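You operate a simulated robot arm through the tools that you are given. There is no shell and no other tool.

Carry out the task below with a simulated robot arm. There is one attempt and no reset: what you move stays moved.

JOB
Tidy up at the near bench top. At the end: the short dry offcut is on the plaster table top; the grey strainer mould from the near bench top is on the top of the short wall shelf; the thick clay disc from the near bench top is on the top of the short wall shelf; the dark grey sanding block is on the plaster table top; whatever was shut is shut again. Leave all else as you found it, and nothing knocked over. Set down upright: dark grey sanding block, short dry offcut.

It is judged by the outcome, as a careful person would: the job done as asked, and still so three seconds after it is handed in. It fails if anything else is knocked over, pushed out of place, dropped, spilled or broken.

ROBOT AND FRAMES
A 6-joint arm with a two-finger gripper, fixed in place. Base frame: the origin is on the floor under the middle of its stand, x ahead of it, y to its left, z up. Units: cm, degrees, N and s.
It reaches about 157.2 cm from its shoulder. Its first joint turns from -166.0 to 166.0 degrees. Payload 2.45 kg.
The tool frame sits at the grasp point between the pads (the TCP): z along the fingers, y along the line on which they close. The tips reach 2 cm beyond it. The gripper opens to 14 cm; its body begins 16.8 cm behind the TCP.
Orientation is that of the tool frame in the base frame, as [roll, pitch, yaw] about the fixed x, y, z axes, in that order (R = Rz(yaw) Ry(pitch) Rx(roll)). With the fingers straight down and closing along the base's y, the tool's x points along the base's -x, its y along +y and its z along -z.

CONTROLS
- The arm moves only by the tool send_rows. Its arguments are lists of equal length, an entry for each row: "translation": the shift along the tool's x, y, z in cm, a list of three; "angular": the turn, a rotation vector about the tool's x, y, z in rad, a list of three; "hand": the finger opening in cm, from 0 to 14. In form: {"translation": [[tx, ty, tz], ...], "angular": [[rx, ry, rz], ...], "hand": [hand, ...]}. A call has 1 to 20 rows; each row shifts and turns the commanded pose from where the row before left it, along the tool's axes as they then stand. A row lasts 0.2 s, in which the tool goes at most 5 cm and 8.6 degrees; a call with a longer step from one row to the next is refused whole, and so is a gripper value outside its range. Where a pose cannot be reached the arm comes as near as it can. A force on the tool above 40 N (or 10 N above the force at the start of the call, whichever is more), or a blocked arm, ends the call early, and 0.2 s more pass. Each finger travels about 4.5 cm/s and halts on what it meets, pressing with about 21 N; the grip force reading is that of the motor and also rises with nothing between the fingers. The clock runs only during rows and for 0.2 s after the last one: add rows that do not move to give the fingers time. It gives the time, the measured TCP pose, the force on the tool (base axes), the opening and the grip force at its end, in the units of the frame above (readings bear some noise), with the torque about the TCP (base axes, N m) and any sound that the robot's microphone picked up.
- Cameras (640 x 400 px; columns grow to the right, rows downward): "scene" is fixed at [4.94, -49.86, 148.05]; the picture's right is [0.51, -0.86, 0.00], its down [-0.26, -0.15, -0.95] and it looks along [0.82, 0.48, -0.30] (base axes); focal length 346 px, centre (320, 200). "wrist" rides on the gripper at [7.8, 1.1, -20.9] in the tool frame; the picture's right is [-0.14, 0.99, 0.00], its down [-0.92, -0.13, -0.37] and it looks along [-0.36, -0.05, 0.93] (tool axes); focal length 280 px, centre (320, 200). There is no depth. A picture from a camera that has moved, and an enlarged one, comes with that camera's place and axes in the base frame and with its lens.
- snapshot(camera): a new picture of that camera. It takes no simulated time.
- close_up(camera, box): a new picture of the part [left, top, right, bottom] of that camera's present view, enlarged. It takes no simulated time.
- sign_off(): hands the job in; it is judged then, once.

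Nothing tells you positions but the pictures and the camera data. Unless the task says otherwise, let go and move clear before handing in.

The tools are called after ">>>" by a JSON object that holds its "method" and its "body". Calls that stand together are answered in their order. send_rows: Moves the arm, as the interface text tells. Its arguments: {"type":"object","properties":{"translation":{"type":"array","items":{"type":"array","items":{"type":"number"}}},"angular":{"type":"array","items":{"type":"array","items":{"type":"number"}}},"hand":{"type":"array","items":{"type":"number"}}},"required":["translation","angular","hand"]} The other tools are called the same way: snapshot (camera) takes a picture; close_up (camera, box) takes an enlarged picture of a part of a camera's view; sign_off () hands the job in.

At the start:

```text
t: 0.0
position: [67.78, 13.78, 139.6]
orientation: [180.0, 0.0, 180.0]
contact_force: [-0.5, -0.2, -0.8]
moment: [0.0, 0.02, -0.04]
opening: 14.0
grip_force: 0.1
```

scene: 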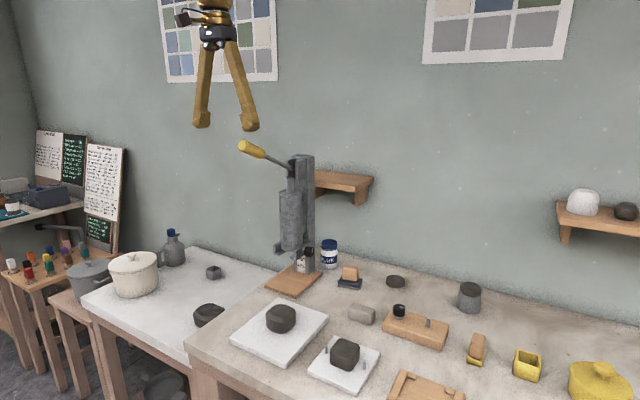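
wrist: 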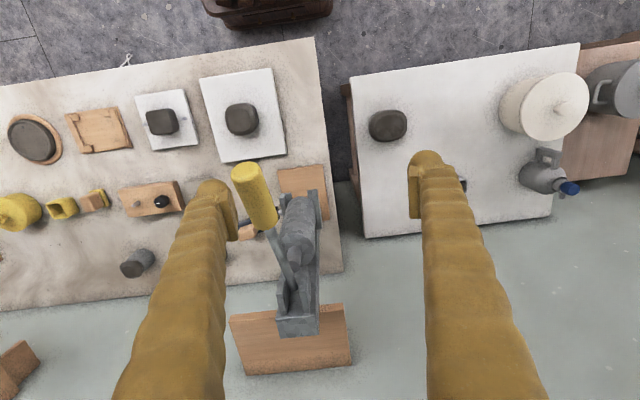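

I see a bench top with several clay items, a white plaster table to its left, and wall shelves. I'll look closer at the parts before moving.

>>> {"method": "close_up", "body": {"camera": "scene", "box": [180, 230, 400, 400]}}

>>> {"method": "close_up", "body": {"camera": "scene", "box": [380, 260, 640, 400]}}

>>> {"method": "close_up", "body": {"camera": "scene", "box": [220, 130, 400, 300]}}

>>> {"method": "close_up", "body": {"camera": "scene", "box": [0, 110, 260, 330]}}

>>> {"method": "close_up", "body": {"camera": "scene", "box": [520, 160, 640, 260]}}

>>> {"method": "close_up", "body": {"camera": "wrist", "box": [0, 60, 220, 400]}}

>>> {"method": "close_up", "body": {"camera": "wrist", "box": [340, 40, 640, 240]}}

```text
2.35 times, centred on (290, 315) of scene
camera zoom: at [4.94, -49.86, 148.05], right [0.51, -0.86, 0.0], down [-0.26, -0.15, -0.95], along [0.82, 0.48, -0.3], focal length 815 px, centre (391, -71)
```

zoom: 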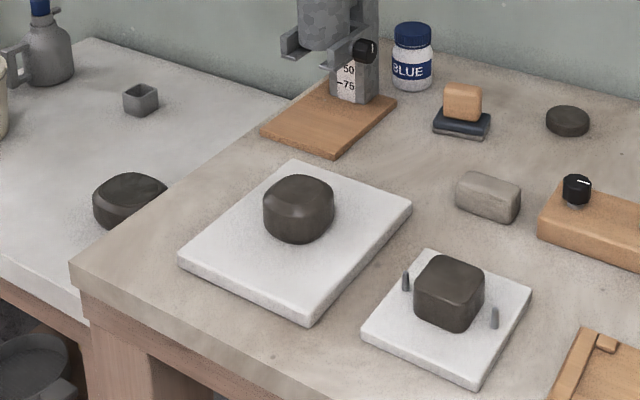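

```text
2.46 times, centred on (510, 330) of scene
camera zoom: at [4.94, -49.86, 148.05], right [0.51, -0.86, 0.0], down [-0.26, -0.15, -0.95], along [0.82, 0.48, -0.3], focal length 853 px, centre (-148, -120)
```

zoom: 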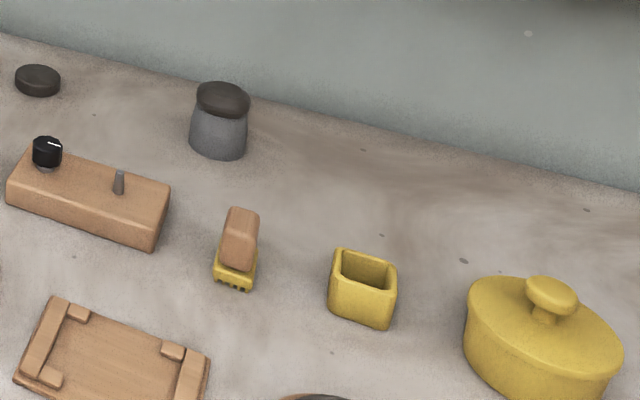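

```text
2.35 times, centred on (310, 215) of scene
camera zoom: at [4.94, -49.86, 148.05], right [0.51, -0.86, 0.0], down [-0.26, -0.15, -0.95], along [0.82, 0.48, -0.3], focal length 815 px, centre (344, 165)
```

zoom: 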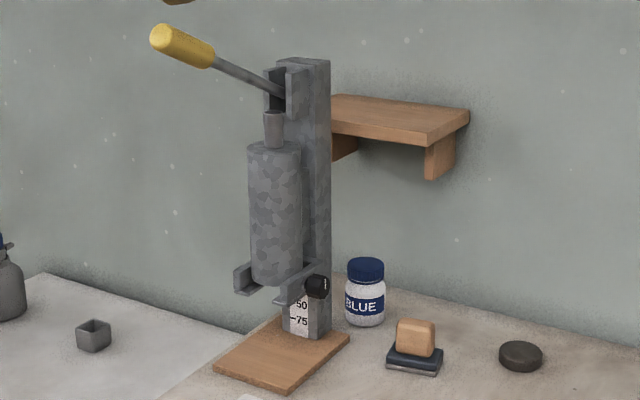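

```text
1.82 times, centred on (130, 220) of scene
camera zoom: at [4.94, -49.86, 148.05], right [0.51, -0.86, 0.0], down [-0.26, -0.15, -0.95], along [0.82, 0.48, -0.3], focal length 630 px, centre (666, 164)
```

zoom: 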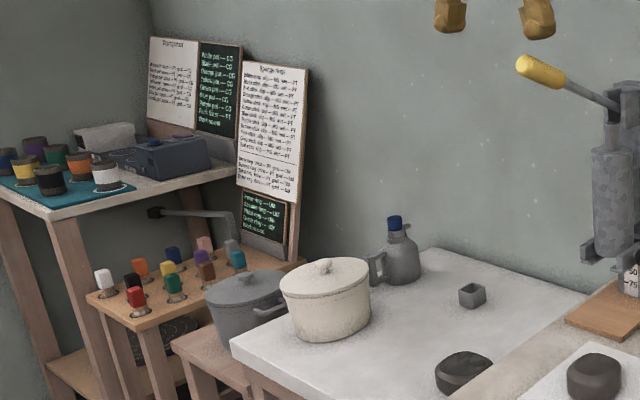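

```text
4.00 times, centred on (580, 210) of scene
camera zoom: at [4.94, -49.86, 148.05], right [0.51, -0.86, 0.0], down [-0.26, -0.15, -0.95], along [0.82, 0.48, -0.3], focal length 1385 px, centre (-720, 160)
```

zoom: 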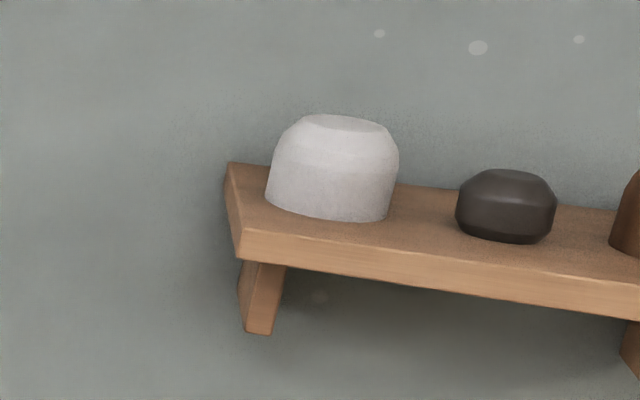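

```text
1.18 times, centred on (110, 230) of wrist
camera zoom: at [59.88, 14.82, 160.71], right [0.14, 0.99, 0.0], down [0.92, -0.13, 0.37], along [0.36, -0.05, -0.93], focal length 330 px, centre (567, 165)
```

zoom: 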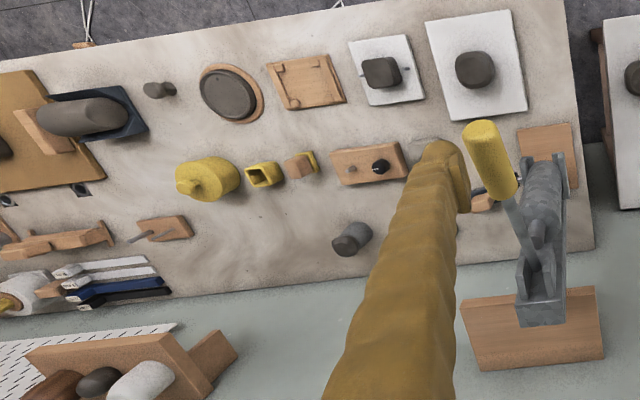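

```text
2.00 times, centred on (490, 140) of wrist
camera zoom: at [59.88, 14.82, 160.71], right [0.14, 0.99, 0.0], down [0.92, -0.13, 0.37], along [0.36, -0.05, -0.93], focal length 561 px, centre (-20, 320)
```

zoom: 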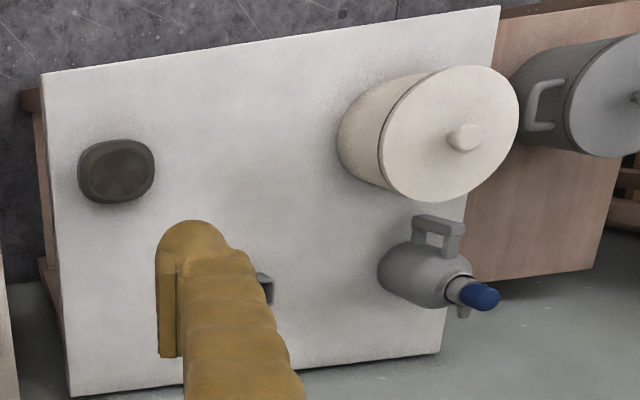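

The press handle sits just under the fingers (about [69, 7, 134]), so I raise the arm first and then move right to look at the bench from above.

>>> {"method": "send_rows", "body": {"translation": [[0, 0, -4], [0, 0, -4], [0, 0, -4], [0, -4, 0], [0, -4, 0], [0, -4, 0], [0, -4, 0], [0, -4, 0], [0, -4, 0], [0, -4, 0], [0, -4, 0]], "angular": [[0, 0, 0], [0, 0, 0], [0, 0, 0], [0, 0, 0], [0, 0, 0], [0, 0, 0], [0, 0, 0], [0, 0, 0], [0, 0, 0], [0, 0, 0], [0, 0, 0]], "hand": [14, 14, 14, 14, 14, 14, 14, 14, 14, 14, 14]}}

>>> {"method": "snapshot", "body": {"camera": "wrist"}}

>>> {"method": "snapshot", "body": {"camera": "scene"}}

```text
t: 2.4
position: [67.85, -18.41, 151.71]
orientation: [-180.0, 0.0, -180.0]
contact_force: [0.1, -0.2, 1.0]
moment: [-0.01, -0.06, -0.02]
opening: 14.0
grip_force: 0.1
```

```text
taken
camera wrist: at [59.91, -17.2, 172.79], right [0.14, 0.99, 0.0], down [0.92, -0.13, 0.37], along [0.36, -0.05, -0.93], focal length 280 px, centre (320, 200)
```

wrist: 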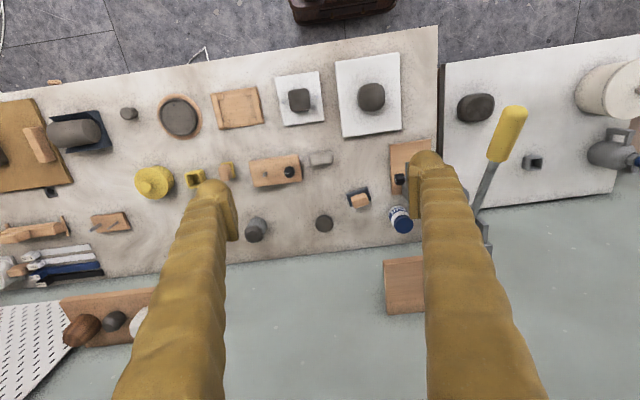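

```text
taken
```

scene: 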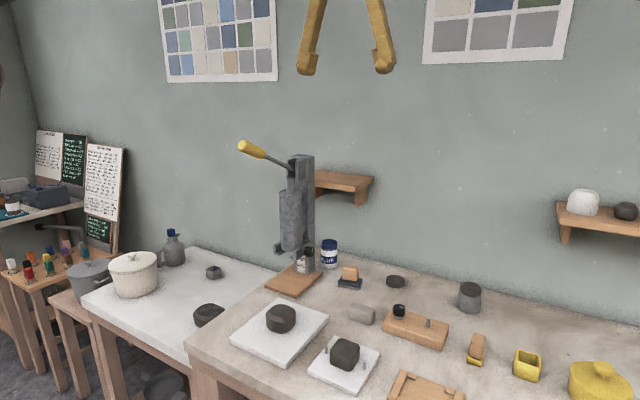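

>>> {"method": "close_up", "body": {"camera": "wrist", "box": [230, 40, 430, 260]}}

>>> {"method": "close_up", "body": {"camera": "wrist", "box": [0, 60, 230, 400]}}

>>> {"method": "close_up", "body": {"camera": "wrist", "box": [240, 130, 420, 240]}}

>>> {"method": "close_up", "body": {"camera": "wrist", "box": [90, 80, 250, 220]}}

>>> {"method": "close_up", "body": {"camera": "scene", "box": [440, 270, 500, 320]}}

>>> {"method": "close_up", "body": {"camera": "scene", "box": [310, 230, 420, 340]}}

```text
1.82 times, centred on (330, 150) of wrist
camera zoom: at [59.91, -17.2, 172.79], right [0.14, 0.99, 0.0], down [0.92, -0.13, 0.37], along [0.36, -0.05, -0.93], focal length 510 px, centre (302, 291)
```

zoom: 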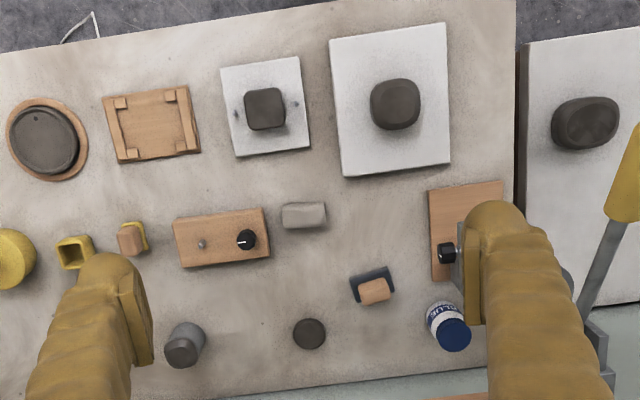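

```text
1.18 times, centred on (115, 230) of wrist
camera zoom: at [59.91, -17.2, 172.79], right [0.14, 0.99, 0.0], down [0.92, -0.13, 0.37], along [0.36, -0.05, -0.93], focal length 330 px, centre (561, 165)
```

zoom: 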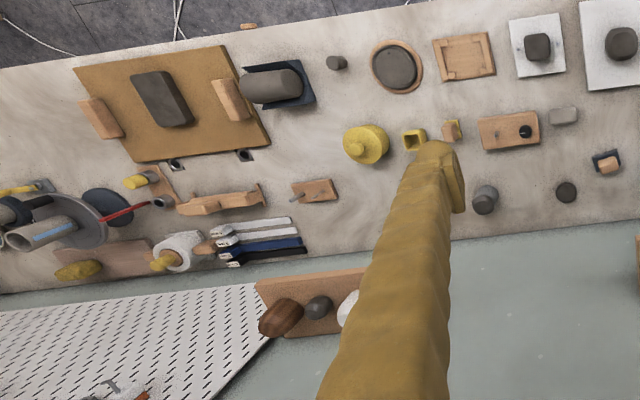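

```text
3.56 times, centred on (330, 185) of wrist
camera zoom: at [59.91, -17.2, 172.79], right [0.14, 0.99, 0.0], down [0.92, -0.13, 0.37], along [0.36, -0.05, -0.93], focal length 997 px, centre (284, 253)
```

zoom: 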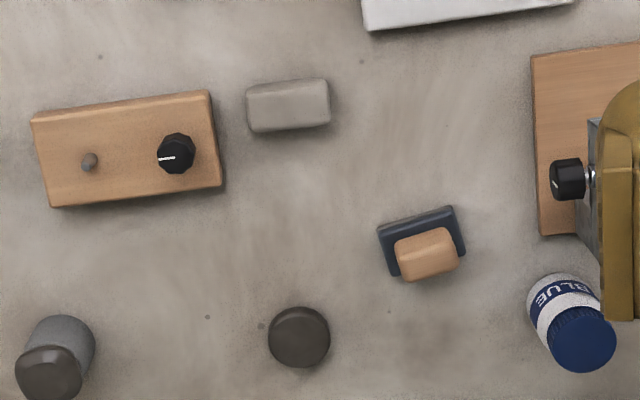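

```text
2.86 times, centred on (170, 150) of wrist
camera zoom: at [59.91, -17.2, 172.79], right [0.14, 0.99, 0.0], down [0.92, -0.13, 0.37], along [0.36, -0.05, -0.93], focal length 801 px, centre (749, 343)
```

zoom: 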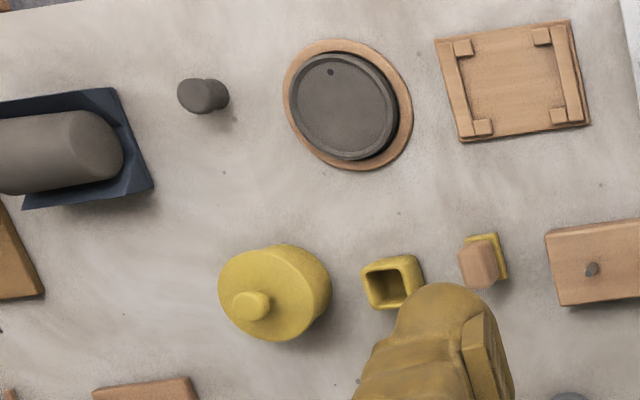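

```text
8.00 times, centred on (470, 295) of scene
camera zoom: at [4.94, -49.86, 148.05], right [0.51, -0.86, 0.0], down [-0.26, -0.15, -0.95], along [0.82, 0.48, -0.3], focal length 2771 px, centre (-880, -560)
```

zoom: 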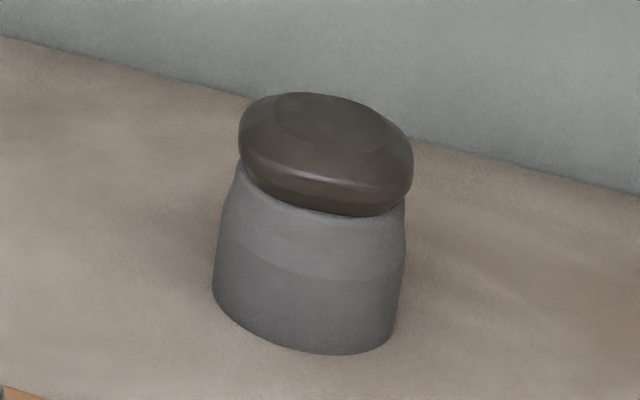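

```text
3.64 times, centred on (365, 285) of scene
camera zoom: at [4.94, -49.86, 148.05], right [0.51, -0.86, 0.0], down [-0.26, -0.15, -0.95], along [0.82, 0.48, -0.3], focal length 1260 px, centre (156, -109)
```

zoom: 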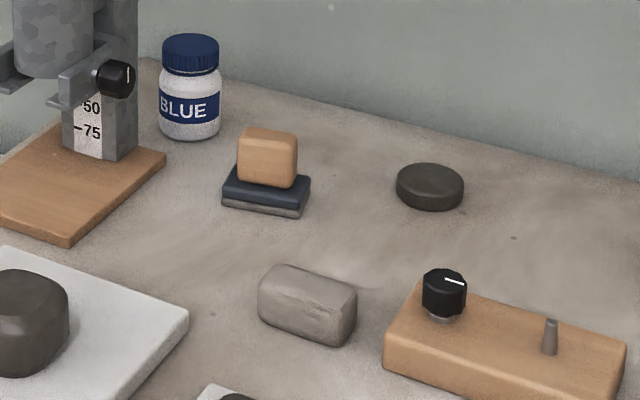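

The grey frustum carries a dark, thick clay piece on top, and a thinner dark disc lies separately. The right side of the bench isn't clear yet, so I'm moving the wrist camera there before deciding what is what.

>>> {"method": "send_rows", "body": {"translation": [[0, -4.5, 0], [0, -4.5, 0], [0, -4.5, 0], [0, -4.5, 0], [0, -4.5, 0], [0, -4.5, 0], [0, -4.5, 0], [0, -4.5, 0], [0, -4.5, 0]], "angular": [[0, 0, 0], [0, 0, 0], [0, 0, 0], [0, 0, 0], [0, 0, 0], [0, 0, 0], [0, 0, 0], [0, 0, 0], [0, 0, 0]], "hand": [14, 14, 14, 14, 14, 14, 14, 14, 14]}}

>>> {"method": "snapshot", "body": {"camera": "wrist"}}

>>> {"method": "close_up", "body": {"camera": "wrist", "box": [0, 60, 320, 260]}}

>>> {"method": "close_up", "body": {"camera": "wrist", "box": [320, 40, 640, 240]}}

>>> {"method": "close_up", "body": {"camera": "wrist", "box": [0, 200, 320, 400]}}

```text
t: 4.4
position: [66.16, -57.53, 148.34]
orientation: [-179.7, 0.2, 179.9]
contact_force: [-1.5, 0.8, 0.9]
moment: [-0.06, -0.06, -0.03]
opening: 14.0
grip_force: 0.2
out of reach, approached as far as the arm can: row 7, 8, 9
```

```text
taken
camera wrist: at [58.16, -56.29, 169.38], right [0.14, 0.99, 0.0], down [0.92, -0.13, 0.37], along [0.37, -0.05, -0.93], focal length 280 px, centre (320, 200)
```

wrist: 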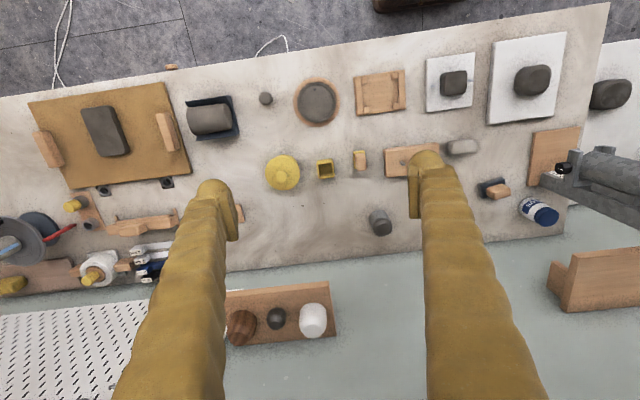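

```text
2.00 times, centred on (160, 160) of wrist
camera zoom: at [58.16, -56.29, 169.38], right [0.14, 0.99, 0.0], down [0.92, -0.13, 0.37], along [0.37, -0.05, -0.93], focal length 561 px, centre (640, 280)
```

zoom: 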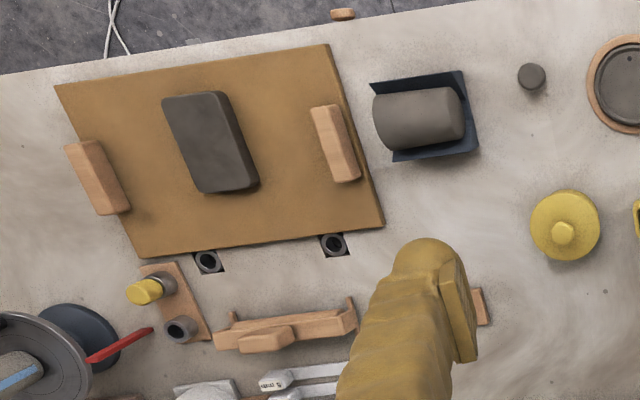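

```text
2.00 times, centred on (480, 140) of wrist
camera zoom: at [58.16, -56.29, 169.38], right [0.14, 0.99, 0.0], down [0.92, -0.13, 0.37], along [0.37, -0.05, -0.93], focal length 561 px, centre (0, 320)
```

zoom: 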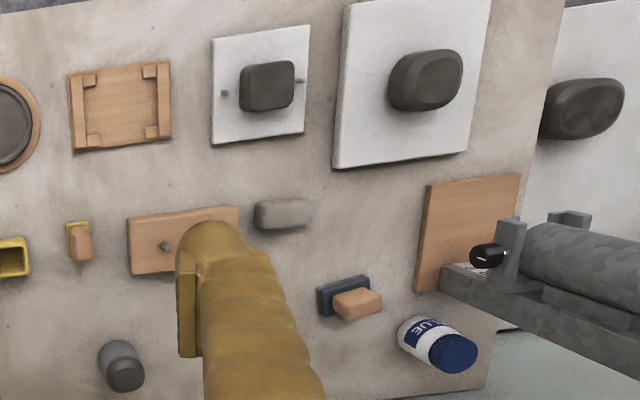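

```text
2.00 times, centred on (160, 300) of wrist
camera zoom: at [58.16, -56.29, 169.38], right [0.14, 0.99, 0.0], down [0.92, -0.13, 0.37], along [0.37, -0.05, -0.93], focal length 561 px, centre (640, 0)
```

zoom: 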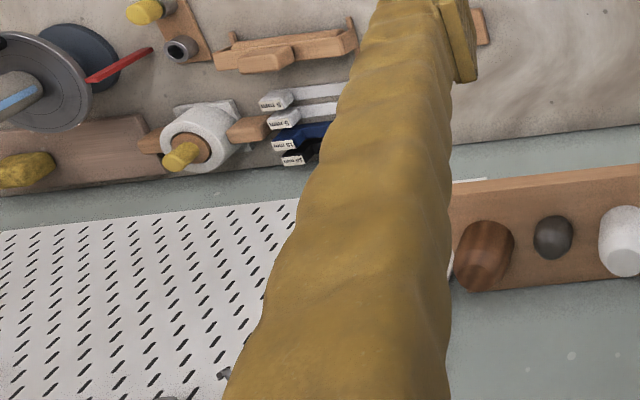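

The far right holds a board with a slab, a tray with a lump, moulds on the long shelf and a pegboard, none of which I need. I'm going back to the middle of the bench and lower, to see the likely objects close up.

>>> {"method": "send_rows", "body": {"translation": [[0, 4.5, 0], [0, 4.5, 0], [0, 4.5, 0], [-1, 3, 3], [-1, 3, 3], [-1, 3, 3], [-1, 3, 3], [-1, 3, 3], [-1, 2, 3], [-1, 1, 3], [-1, 0, 3], [-1, 0, 3]], "angular": [[0, 0, 0], [0, 0, 0], [0, 0, 0], [0, 0, 0], [0, 0, 0], [0, 0, 0], [0, 0, 0], [0, 0, 0], [0, 0, 0], [0, 0, 0], [0, 0, 0], [0, 0, 0]], "hand": [14, 14, 14, 14, 14, 14, 14, 14, 14, 14, 14, 14]}}

>>> {"method": "snapshot", "body": {"camera": "wrist"}}

>>> {"method": "snapshot", "body": {"camera": "scene"}}

```text
t: 7.0
position: [75.08, -25.91, 121.15]
orientation: [180.0, 0.0, -180.0]
contact_force: [-0.9, -0.1, -0.2]
moment: [-0.02, -0.06, 0.06]
opening: 14.0
grip_force: 0.1
```

```text
taken
camera wrist: at [67.22, -24.75, 142.25], right [0.14, 0.99, 0.0], down [0.92, -0.13, 0.37], along [0.37, -0.05, -0.93], focal length 280 px, centre (320, 200)
```

wrist: 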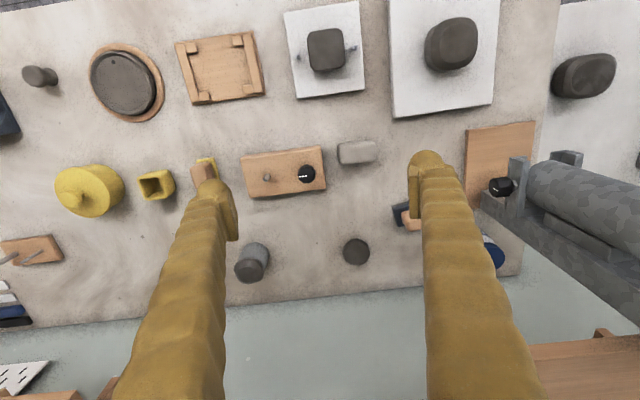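

```text
taken
```

scene: 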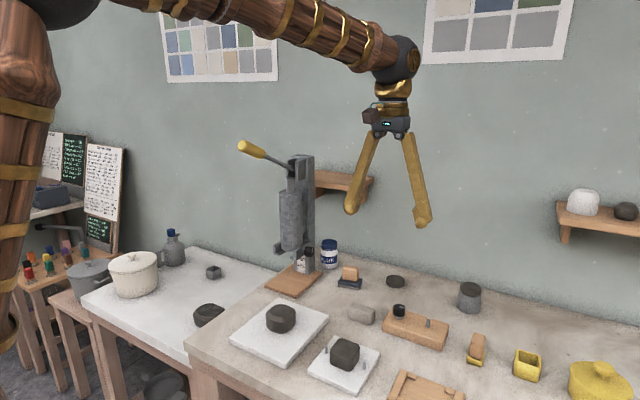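

>>> {"method": "close_up", "body": {"camera": "wrist", "box": [220, 220, 400, 310]}}

>>> {"method": "close_up", "body": {"camera": "wrist", "box": [220, 120, 420, 240]}}

>>> {"method": "close_up", "body": {"camera": "wrist", "box": [0, 40, 220, 200]}}

>>> {"method": "close_up", "body": {"camera": "scene", "box": [320, 250, 420, 300]}}

>>> {"method": "close_up", "body": {"camera": "scene", "box": [340, 290, 380, 330]}}

>>> {"method": "close_up", "body": {"camera": "scene", "box": [240, 170, 380, 300]}}

```text
3.56 times, centred on (310, 265) of wrist
camera zoom: at [67.22, -24.75, 142.25], right [0.14, 0.99, 0.0], down [0.92, -0.13, 0.37], along [0.37, -0.05, -0.93], focal length 997 px, centre (356, -31)
```

zoom: 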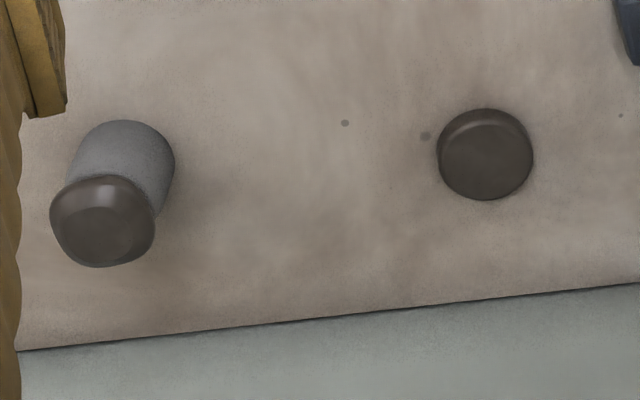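

```text
3.20 times, centred on (320, 180) of wrist
camera zoom: at [67.22, -24.75, 142.25], right [0.14, 0.99, 0.0], down [0.92, -0.13, 0.37], along [0.37, -0.05, -0.93], focal length 897 px, centre (320, 264)
```

zoom: 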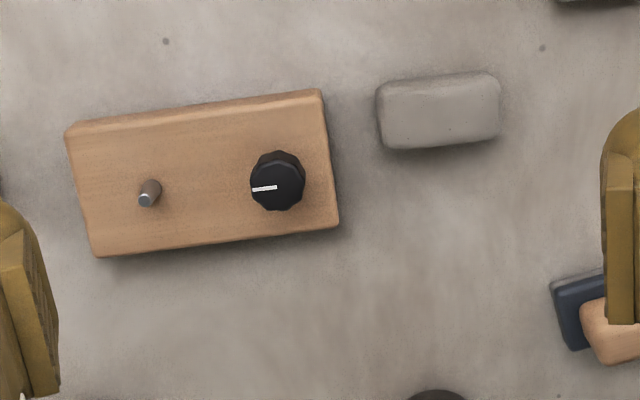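

```text
2.50 times, centred on (110, 120) of wrist
camera zoom: at [67.22, -24.75, 142.25], right [0.14, 0.99, 0.0], down [0.92, -0.13, 0.37], along [0.37, -0.05, -0.93], focal length 701 px, centre (845, 400)
```

zoom: 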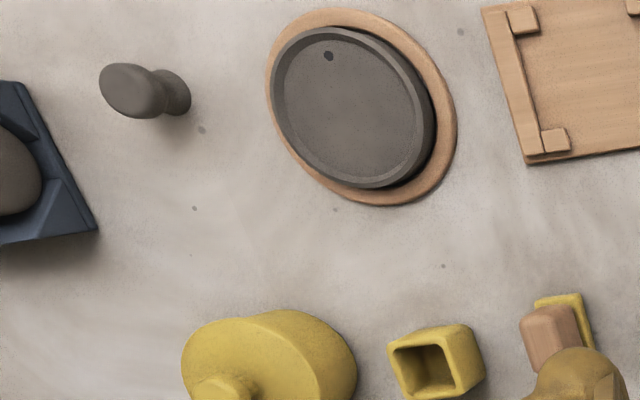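

```text
6.40 times, centred on (370, 275) of scene
camera zoom: at [4.94, -49.86, 148.05], right [0.51, -0.86, 0.0], down [-0.26, -0.15, -0.95], along [0.82, 0.48, -0.3], focal length 2217 px, centre (0, -280)
```

zoom: 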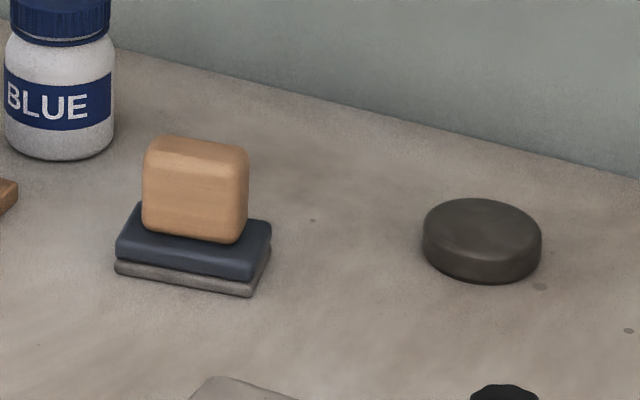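

```text
10.00 times, centred on (360, 310) of scene
camera zoom: at [4.94, -49.86, 148.05], right [0.51, -0.86, 0.0], down [-0.26, -0.15, -0.95], along [0.82, 0.48, -0.3], focal length 3464 px, centre (-80, -900)
```

zoom: 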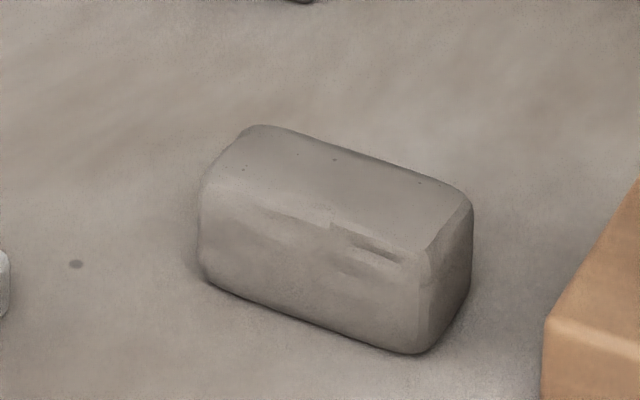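

```text
3.08 times, centred on (310, 235) of scene
camera zoom: at [4.94, -49.86, 148.05], right [0.51, -0.86, 0.0], down [-0.26, -0.15, -0.95], along [0.82, 0.48, -0.3], focal length 1066 px, centre (351, 92)
```

zoom: 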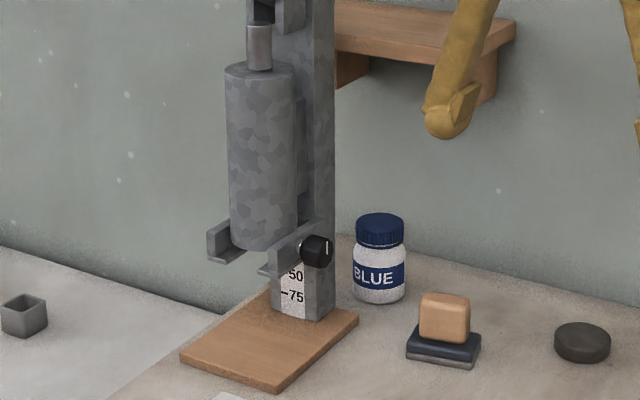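

>>> {"method": "close_up", "body": {"camera": "scene", "box": [180, 290, 260, 340]}}

>>> {"method": "close_up", "body": {"camera": "scene", "box": [240, 290, 320, 340]}}

>>> {"method": "close_up", "body": {"camera": "scene", "box": [305, 330, 385, 380]}}

>>> {"method": "close_up", "body": {"camera": "scene", "box": [600, 190, 640, 230]}}

>>> {"method": "close_up", "body": {"camera": "wrist", "box": [280, 0, 480, 120]}}

>>> {"method": "close_up", "body": {"camera": "wrist", "box": [480, 20, 640, 120]}}

>>> {"method": "close_up", "body": {"camera": "scene", "box": [440, 320, 520, 380]}}

```text
8.00 times, centred on (220, 315) of scene
camera zoom: at [4.94, -49.86, 148.05], right [0.51, -0.86, 0.0], down [-0.26, -0.15, -0.95], along [0.82, 0.48, -0.3], focal length 2771 px, centre (1120, -720)
```

zoom: 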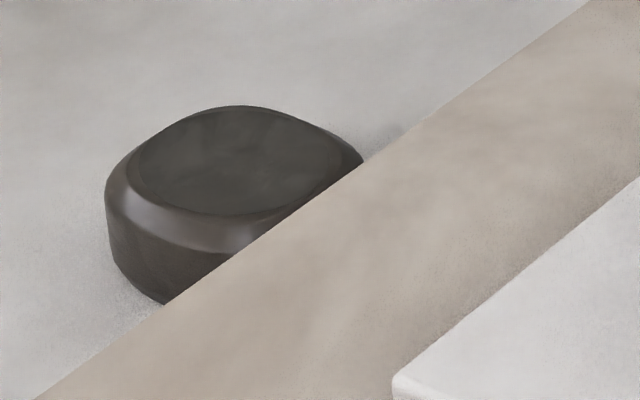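

```text
8.00 times, centred on (280, 315) of scene
camera zoom: at [4.94, -49.86, 148.05], right [0.51, -0.86, 0.0], down [-0.26, -0.15, -0.95], along [0.82, 0.48, -0.3], focal length 2771 px, centre (640, -720)
```

zoom: 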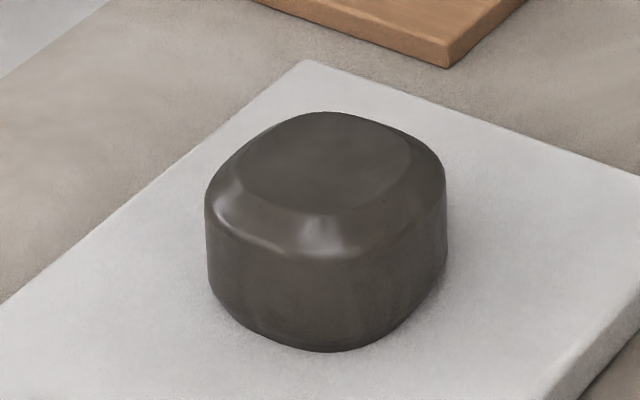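

```text
8.00 times, centred on (345, 355) of scene
camera zoom: at [4.94, -49.86, 148.05], right [0.51, -0.86, 0.0], down [-0.26, -0.15, -0.95], along [0.82, 0.48, -0.3], focal length 2771 px, centre (120, -1040)
```

zoom: 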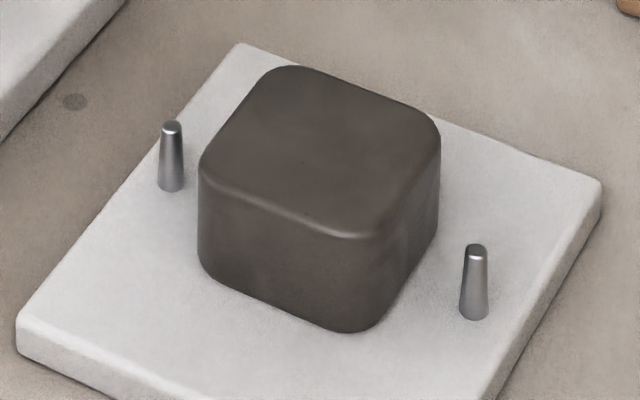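

```text
10.00 times, centred on (620, 210) of scene
camera zoom: at [4.94, -49.86, 148.05], right [0.51, -0.86, 0.0], down [-0.26, -0.15, -0.95], along [0.82, 0.48, -0.3], focal length 3464 px, centre (-2680, 100)
```

zoom: 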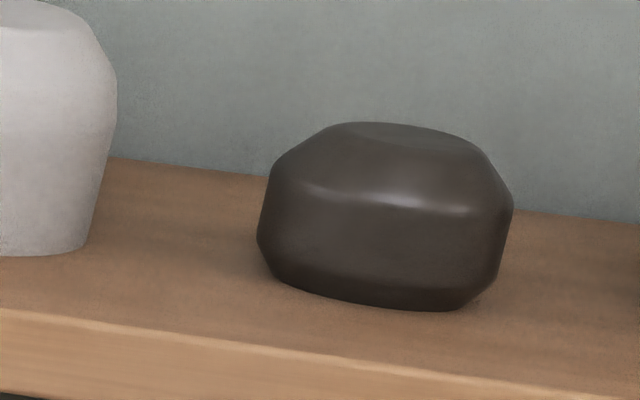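

```text
3.20 times, centred on (380, 60) of wrist
camera zoom: at [67.22, -24.75, 142.25], right [0.14, 0.99, 0.0], down [0.92, -0.13, 0.37], along [0.37, -0.05, -0.93], focal length 897 px, centre (128, 648)
```

zoom: 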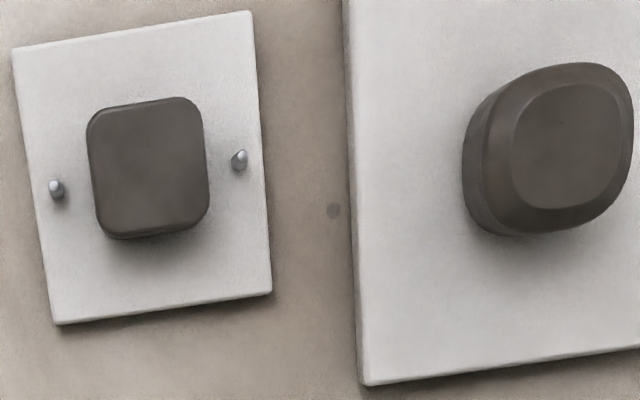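

```text
4.00 times, centred on (560, 70) of wrist
camera zoom: at [67.22, -24.75, 142.25], right [0.14, 0.99, 0.0], down [0.92, -0.13, 0.37], along [0.37, -0.05, -0.93], focal length 1122 px, centre (-640, 720)
```

zoom: 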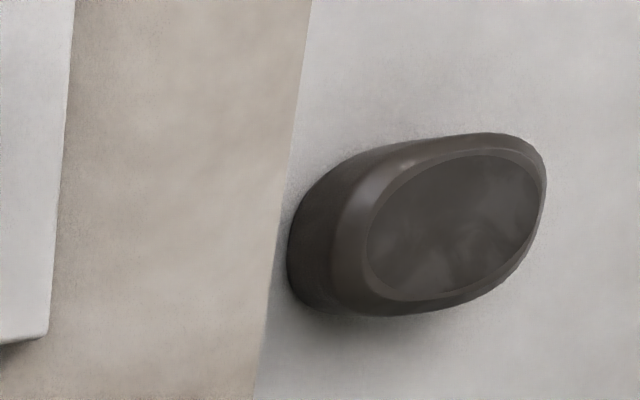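

```text
6.67 times, centred on (480, 350) of scene
camera zoom: at [4.94, -49.86, 148.05], right [0.51, -0.86, 0.0], down [-0.26, -0.15, -0.95], along [0.82, 0.48, -0.3], focal length 2309 px, centre (-747, -800)
```

zoom: 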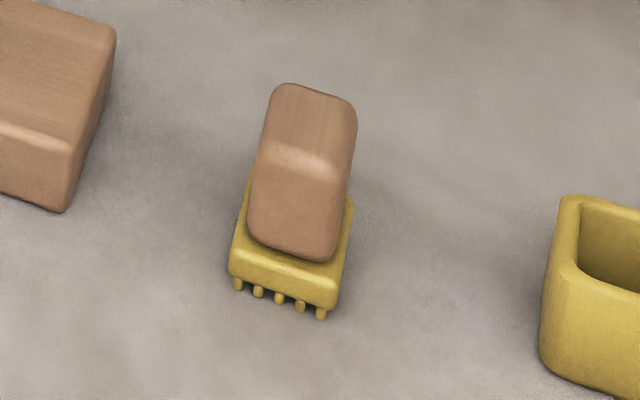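

My reading of the objects and places so far:
- **Thick clay disc:** the dark piece on top of the grey mould, at about [98.7, -43.4, 95.6].
- **Strainer mould:** the grey frustum underneath it.
- **Offcut:** the dry block at about [78.8, -19.5].
- **Sanding block:** the dark base with the cork grip, at about [92.7, -9.4].
- **Short wall shelf:** empty, with its top at z of about 119.
- **Plaster table:** top at z of about 71.

Next I hover over the mould.

>>> {"method": "send_rows", "body": {"translation": [[-3, -2.2, 1.1], [-3, -2.2, 1.1], [-3, -2.2, 1.1], [-3, -2.2, 1.1], [-3, -2.2, 1.1], [-3, -2.2, 1.1], [-3, -2.2, 1.1], [-2.6, -2.1, 1.1], [0, 0, 0], [0, 0, 0]], "angular": [[0, 0, 0], [0, 0, 0], [0, 0, 0], [0, 0, 0], [0, 0, 0], [0, 0, 0], [0, 0, 0], [0, 0, 0], [0, 0, 0], [0, 0, 0]], "hand": [14, 13, 12, 11, 10, 10, 10, 10, 10, 10]}}

>>> {"method": "snapshot", "body": {"camera": "wrist"}}

>>> {"method": "snapshot", "body": {"camera": "scene"}}

```text
t: 9.2
position: [98.67, -43.21, 112.42]
orientation: [-180.0, 0.0, 180.0]
contact_force: [0.1, -0.5, 0.4]
moment: [-0.03, -0.01, 0.0]
opening: 9.99
grip_force: 0.1
```

```text
taken
camera wrist: at [90.78, -42.16, 133.45], right [0.14, 0.99, 0.0], down [0.92, -0.13, 0.37], along [0.36, -0.05, -0.93], focal length 280 px, centre (320, 200)
```

wrist: 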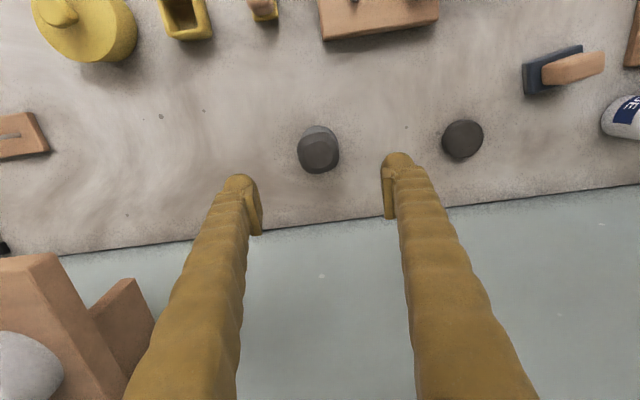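

```text
taken
```

scene: 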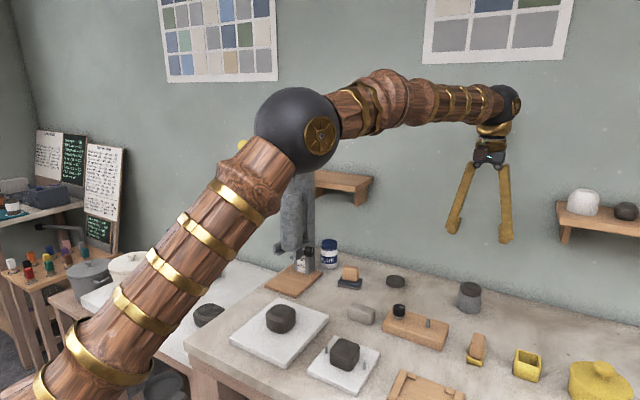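

>>> {"method": "close_up", "body": {"camera": "wrist", "box": [240, 100, 400, 200]}}

>>> {"method": "close_up", "body": {"camera": "scene", "box": [430, 140, 540, 330]}}

```text
4.00 times, centred on (320, 150) of wrist
camera zoom: at [90.78, -42.16, 133.45], right [0.14, 0.99, 0.0], down [0.92, -0.13, 0.37], along [0.36, -0.05, -0.93], focal length 1122 px, centre (320, 400)
```

zoom: 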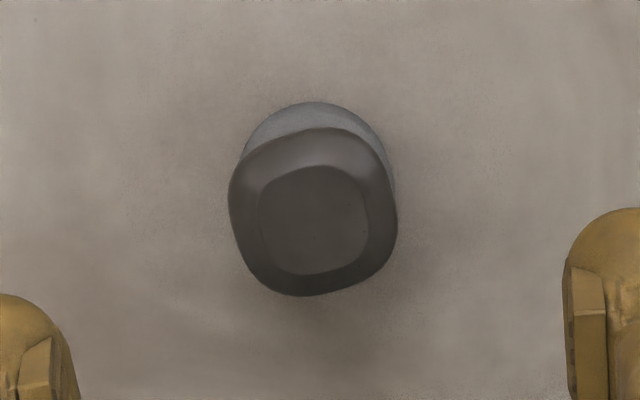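

```text
2.11 times, centred on (485, 235) of scene
camera zoom: at [4.94, -49.86, 148.05], right [0.51, -0.86, 0.0], down [-0.26, -0.15, -0.95], along [0.82, 0.48, -0.3], focal length 729 px, centre (-27, 126)
```

zoom: 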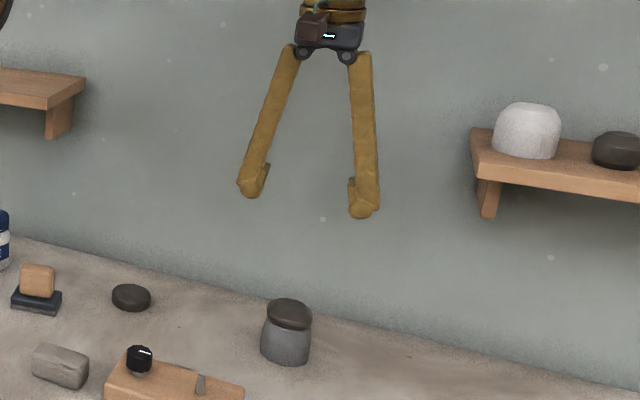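

The disc is almost exactly centred under the gripper. I'm lowering so the tips reach just to the disc's underside, and will check before closing.

>>> {"method": "send_rows", "body": {"translation": [[-0.13, -0.26, 4], [0, 0, 4], [0, 0, 4], [0, 0, 2.5], [0, 0, 1.2], [0, 0, 0]], "angular": [[0, 0, 0], [0, 0, 0], [0, 0, 0], [0, 0, 0], [0, 0, 0], [0, 0, 0]], "hand": [10, 10, 10, 10, 10, 10]}}

>>> {"method": "close_up", "body": {"camera": "scene", "box": [420, 240, 520, 320]}}

>>> {"method": "close_up", "body": {"camera": "wrist", "box": [200, 100, 440, 260]}}

```text
t: 10.6
position: [98.94, -43.67, 96.81]
orientation: [-179.9, -0.1, 179.9]
contact_force: [0.5, 0.3, 0.4]
moment: [0.0, 0.03, -0.05]
opening: 10.01
grip_force: 0.0
```

```text
5.00 times, centred on (470, 280) of scene
camera zoom: at [4.94, -49.86, 148.05], right [0.51, -0.86, 0.0], down [-0.26, -0.15, -0.95], along [0.82, 0.48, -0.3], focal length 1732 px, centre (-430, -200)
```

zoom: 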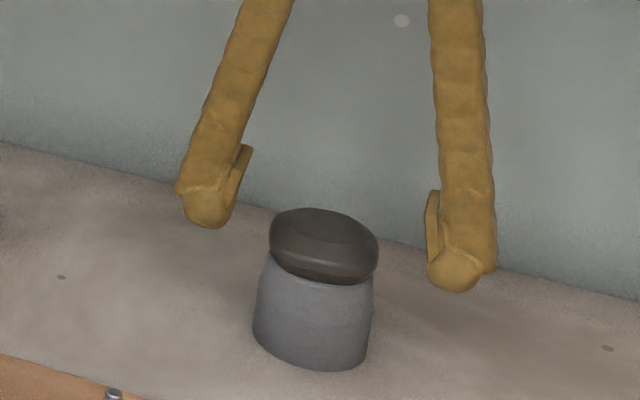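

```text
2.50 times, centred on (320, 180) of wrist
camera zoom: at [90.97, -42.62, 117.8], right [0.14, 0.99, 0.0], down [0.92, -0.13, 0.37], along [0.36, -0.05, -0.93], focal length 701 px, centre (320, 250)
```

zoom: 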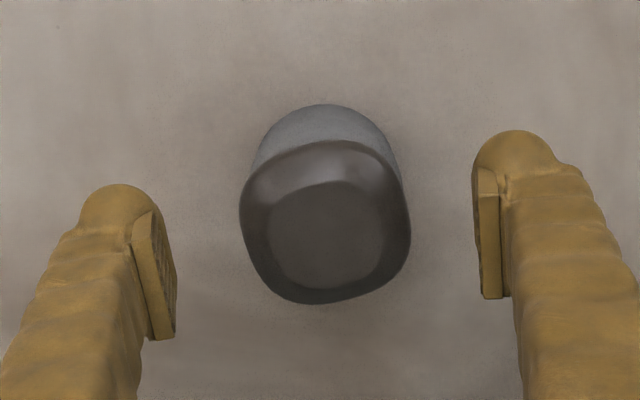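

The pads still sit a little high relative to the disc. I'm lowering 1.4 cm and closing gently.

>>> {"method": "send_rows", "body": {"translation": [[0, 0.1, 1.4], [0, 0, 0], [0, 0, 0], [0, 0, 0], [0, 0, 0], [0, 0, 0], [0, 0, 0], [0, 0, 0]], "angular": [[0, 0, 0], [0, 0, 0], [0, 0, 0], [0, 0, 0], [0, 0, 0], [0, 0, 0], [0, 0, 0], [0, 0, 0]], "hand": [10, 10, 8, 7, 6, 5, 5, 5]}}

>>> {"method": "close_up", "body": {"camera": "scene", "box": [420, 240, 520, 320]}}

>>> {"method": "close_up", "body": {"camera": "wrist", "box": [200, 100, 440, 260]}}

```text
t: 12.4
position: [99.02, -43.64, 95.44]
orientation: [-180.0, 0.0, -180.0]
contact_force: [0.2, -0.4, 4.0]
moment: [-0.2, 0.02, 0.04]
opening: 5.32
grip_force: 20.7
```

```text
5.00 times, centred on (470, 280) of scene
camera zoom: at [4.94, -49.86, 148.05], right [0.51, -0.86, 0.0], down [-0.26, -0.15, -0.95], along [0.82, 0.48, -0.3], focal length 1732 px, centre (-430, -200)
```

zoom: 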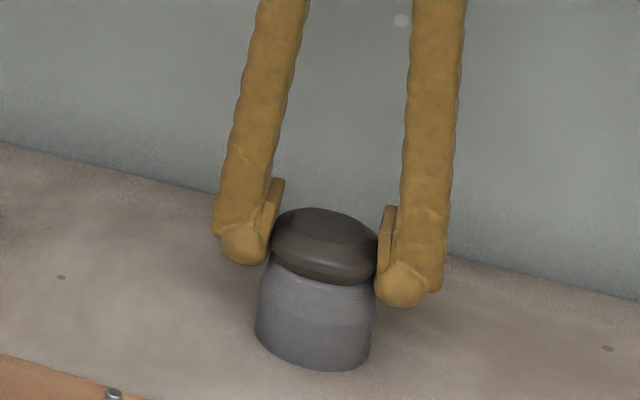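

```text
2.50 times, centred on (320, 180) of wrist
camera zoom: at [90.98, -42.56, 116.44], right [0.14, 0.99, 0.0], down [0.92, -0.13, 0.37], along [0.37, -0.05, -0.93], focal length 701 px, centre (320, 250)
```

zoom: 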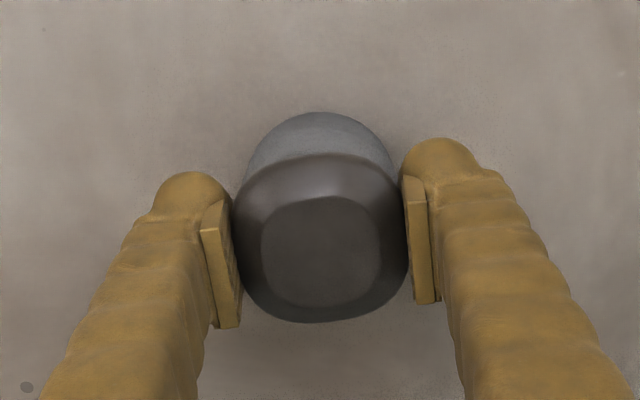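

The disc is gripped at 5.3 cm. I'm lifting a little to confirm it comes off cleanly and the mould stays.

>>> {"method": "send_rows", "body": {"translation": [[0, 0, -0.5], [0, 0, -1], [0, 0, -1.5], [0, 0, 0]], "angular": [[0, 0, 0], [0, 0, 0], [0, 0, 0], [0, 0, 0]], "hand": [4.5, 4.5, 4.5, 4.5]}}

>>> {"method": "close_up", "body": {"camera": "scene", "box": [420, 240, 520, 320]}}

>>> {"method": "close_up", "body": {"camera": "wrist", "box": [200, 100, 440, 260]}}

```text
t: 13.4
position: [98.89, -43.62, 98.36]
orientation: [180.0, 0.0, -179.9]
contact_force: [0.2, 0.0, -2.9]
moment: [0.0, 0.0, 0.01]
opening: 5.32
grip_force: 20.8
```

```text
5.00 times, centred on (470, 280) of scene
camera zoom: at [4.94, -49.86, 148.05], right [0.51, -0.86, 0.0], down [-0.26, -0.15, -0.95], along [0.82, 0.48, -0.3], focal length 1732 px, centre (-430, -200)
```

zoom: 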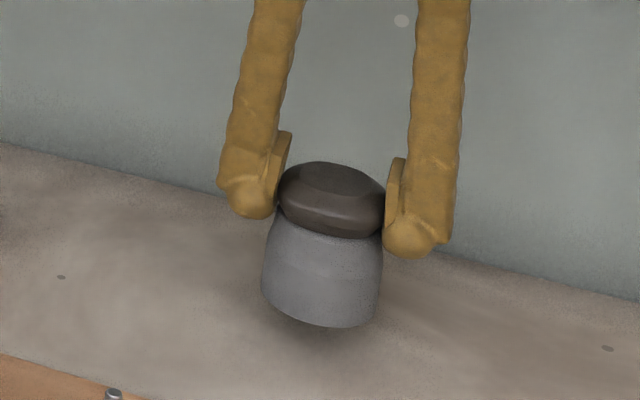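

```text
2.50 times, centred on (320, 180) of wrist
camera zoom: at [90.95, -42.56, 119.42], right [0.14, 0.99, 0.0], down [0.92, -0.13, 0.37], along [0.36, -0.05, -0.93], focal length 701 px, centre (320, 250)
```

zoom: 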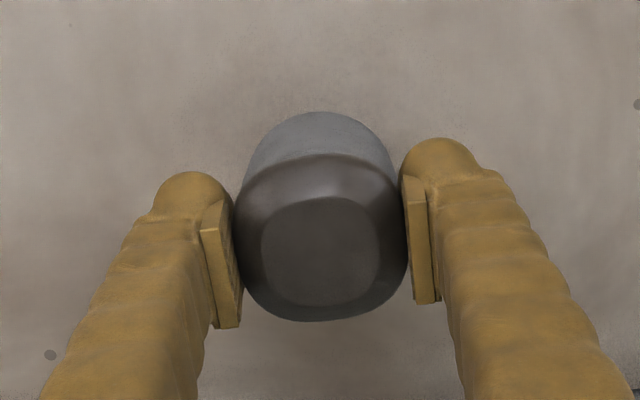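

The mould came up together with the disc, so the pads may have caught the mould's rim too. I'm setting it back exactly where it stood and will re-grip higher to test whether they are separate.

>>> {"method": "send_rows", "body": {"translation": [[0, 0, 1.5], [0, 0, 1.0], [0, 0, 0.3], [0, 0, 0]], "angular": [[0, 0, 0], [0, 0, 0], [0, 0, 0], [0, 0, 0]], "hand": [4.5, 4.5, 4.5, 4.5]}}

>>> {"method": "close_up", "body": {"camera": "scene", "box": [420, 240, 520, 320]}}

```text
t: 14.4
position: [98.88, -43.64, 95.49]
orientation: [180.0, 0.0, 180.0]
contact_force: [0.2, -0.3, -3.2]
moment: [0.0, 0.03, 0.0]
opening: 5.32
grip_force: 21.1
```

```text
5.00 times, centred on (470, 280) of scene
camera zoom: at [4.94, -49.86, 148.05], right [0.51, -0.86, 0.0], down [-0.26, -0.15, -0.95], along [0.82, 0.48, -0.3], focal length 1732 px, centre (-430, -200)
```

zoom: 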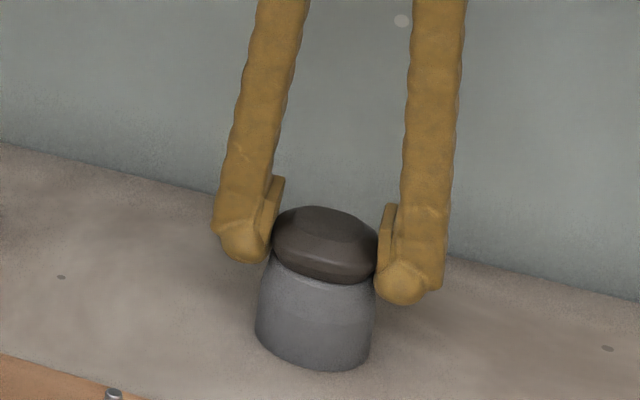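

>>> {"method": "send_rows", "body": {"translation": [[0, 0, 0.1], [0, 0, 0.05], [0, 0, 0]], "angular": [[0, 0, 0], [0, 0, 0], [0, 0, 0]], "hand": [4.5, 4.5, 4.5]}}

```text
t: 15.2
position: [98.86, -43.57, 95.34]
orientation: [-179.9, -0.1, -180.0]
contact_force: [1.3, -0.9, 2.0]
moment: [-0.08, 0.07, 0.04]
opening: 5.32
grip_force: 21.4
```

>>> {"method": "send_rows", "body": {"translation": [[0, 0, 0], [0, 0, 0], [0, 0, 0], [0, 0, -1.0], [0, 0, 0]], "angular": [[0, 0, 0], [0, 0, 0], [0, 0, 0], [0, 0, 0], [0, 0, 0]], "hand": [6, 7.5, 8.5, 8.5, 8.5]}}

>>> {"method": "close_up", "body": {"camera": "scene", "box": [430, 250, 510, 320]}}

>>> {"method": "close_up", "body": {"camera": "wrist", "box": [220, 120, 420, 240]}}

```text
t: 16.4
position: [98.82, -43.55, 96.33]
orientation: [-179.9, 0.2, 179.9]
contact_force: [-0.4, -0.8, -1.1]
moment: [0.02, -0.01, 0.0]
opening: 8.48
grip_force: 0.1
```

```text
5.71 times, centred on (470, 285) of scene
camera zoom: at [4.94, -49.86, 148.05], right [0.51, -0.86, 0.0], down [-0.26, -0.15, -0.95], along [0.82, 0.48, -0.3], focal length 1979 px, centre (-537, -286)
```

zoom: 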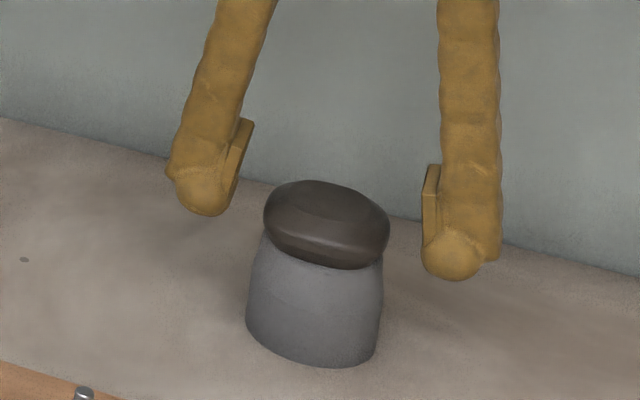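

```text
3.20 times, centred on (320, 180) of wrist
camera zoom: at [90.96, -42.55, 117.47], right [0.14, 0.99, 0.0], down [0.92, -0.13, 0.37], along [0.36, -0.05, -0.93], focal length 897 px, centre (320, 264)
```

zoom: 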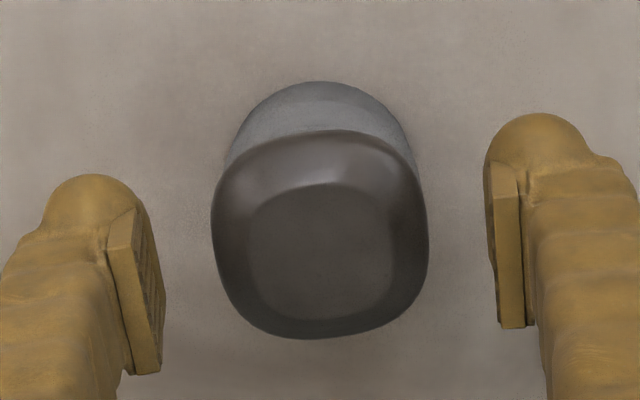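

>>> {"method": "send_rows", "body": {"translation": [[0, 0, 0.3], [0, 0, 0], [0, 0, 0], [0, 0, 0], [0, 0, 0], [0, 0, 0]], "angular": [[0, 0, 0], [0, 0, 0], [0, 0, 0], [0, 0, 0], [0, 0, 0], [0, 0, 0]], "hand": [8.5, 7, 6, 5, 4.8, 4.8]}}

>>> {"method": "close_up", "body": {"camera": "scene", "box": [440, 260, 500, 310]}}

```text
t: 17.8
position: [98.92, -43.58, 96.01]
orientation: [180.0, 0.1, -179.9]
contact_force: [-0.4, -0.3, -0.7]
moment: [0.0, -0.04, 0.03]
opening: 5.29
grip_force: 20.6
```

```text
8.00 times, centred on (470, 285) of scene
camera zoom: at [4.94, -49.86, 148.05], right [0.51, -0.86, 0.0], down [-0.26, -0.15, -0.95], along [0.82, 0.48, -0.3], focal length 2771 px, centre (-880, -480)
```

zoom: 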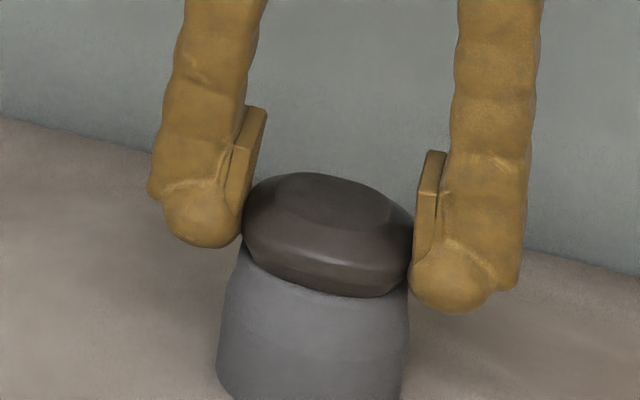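

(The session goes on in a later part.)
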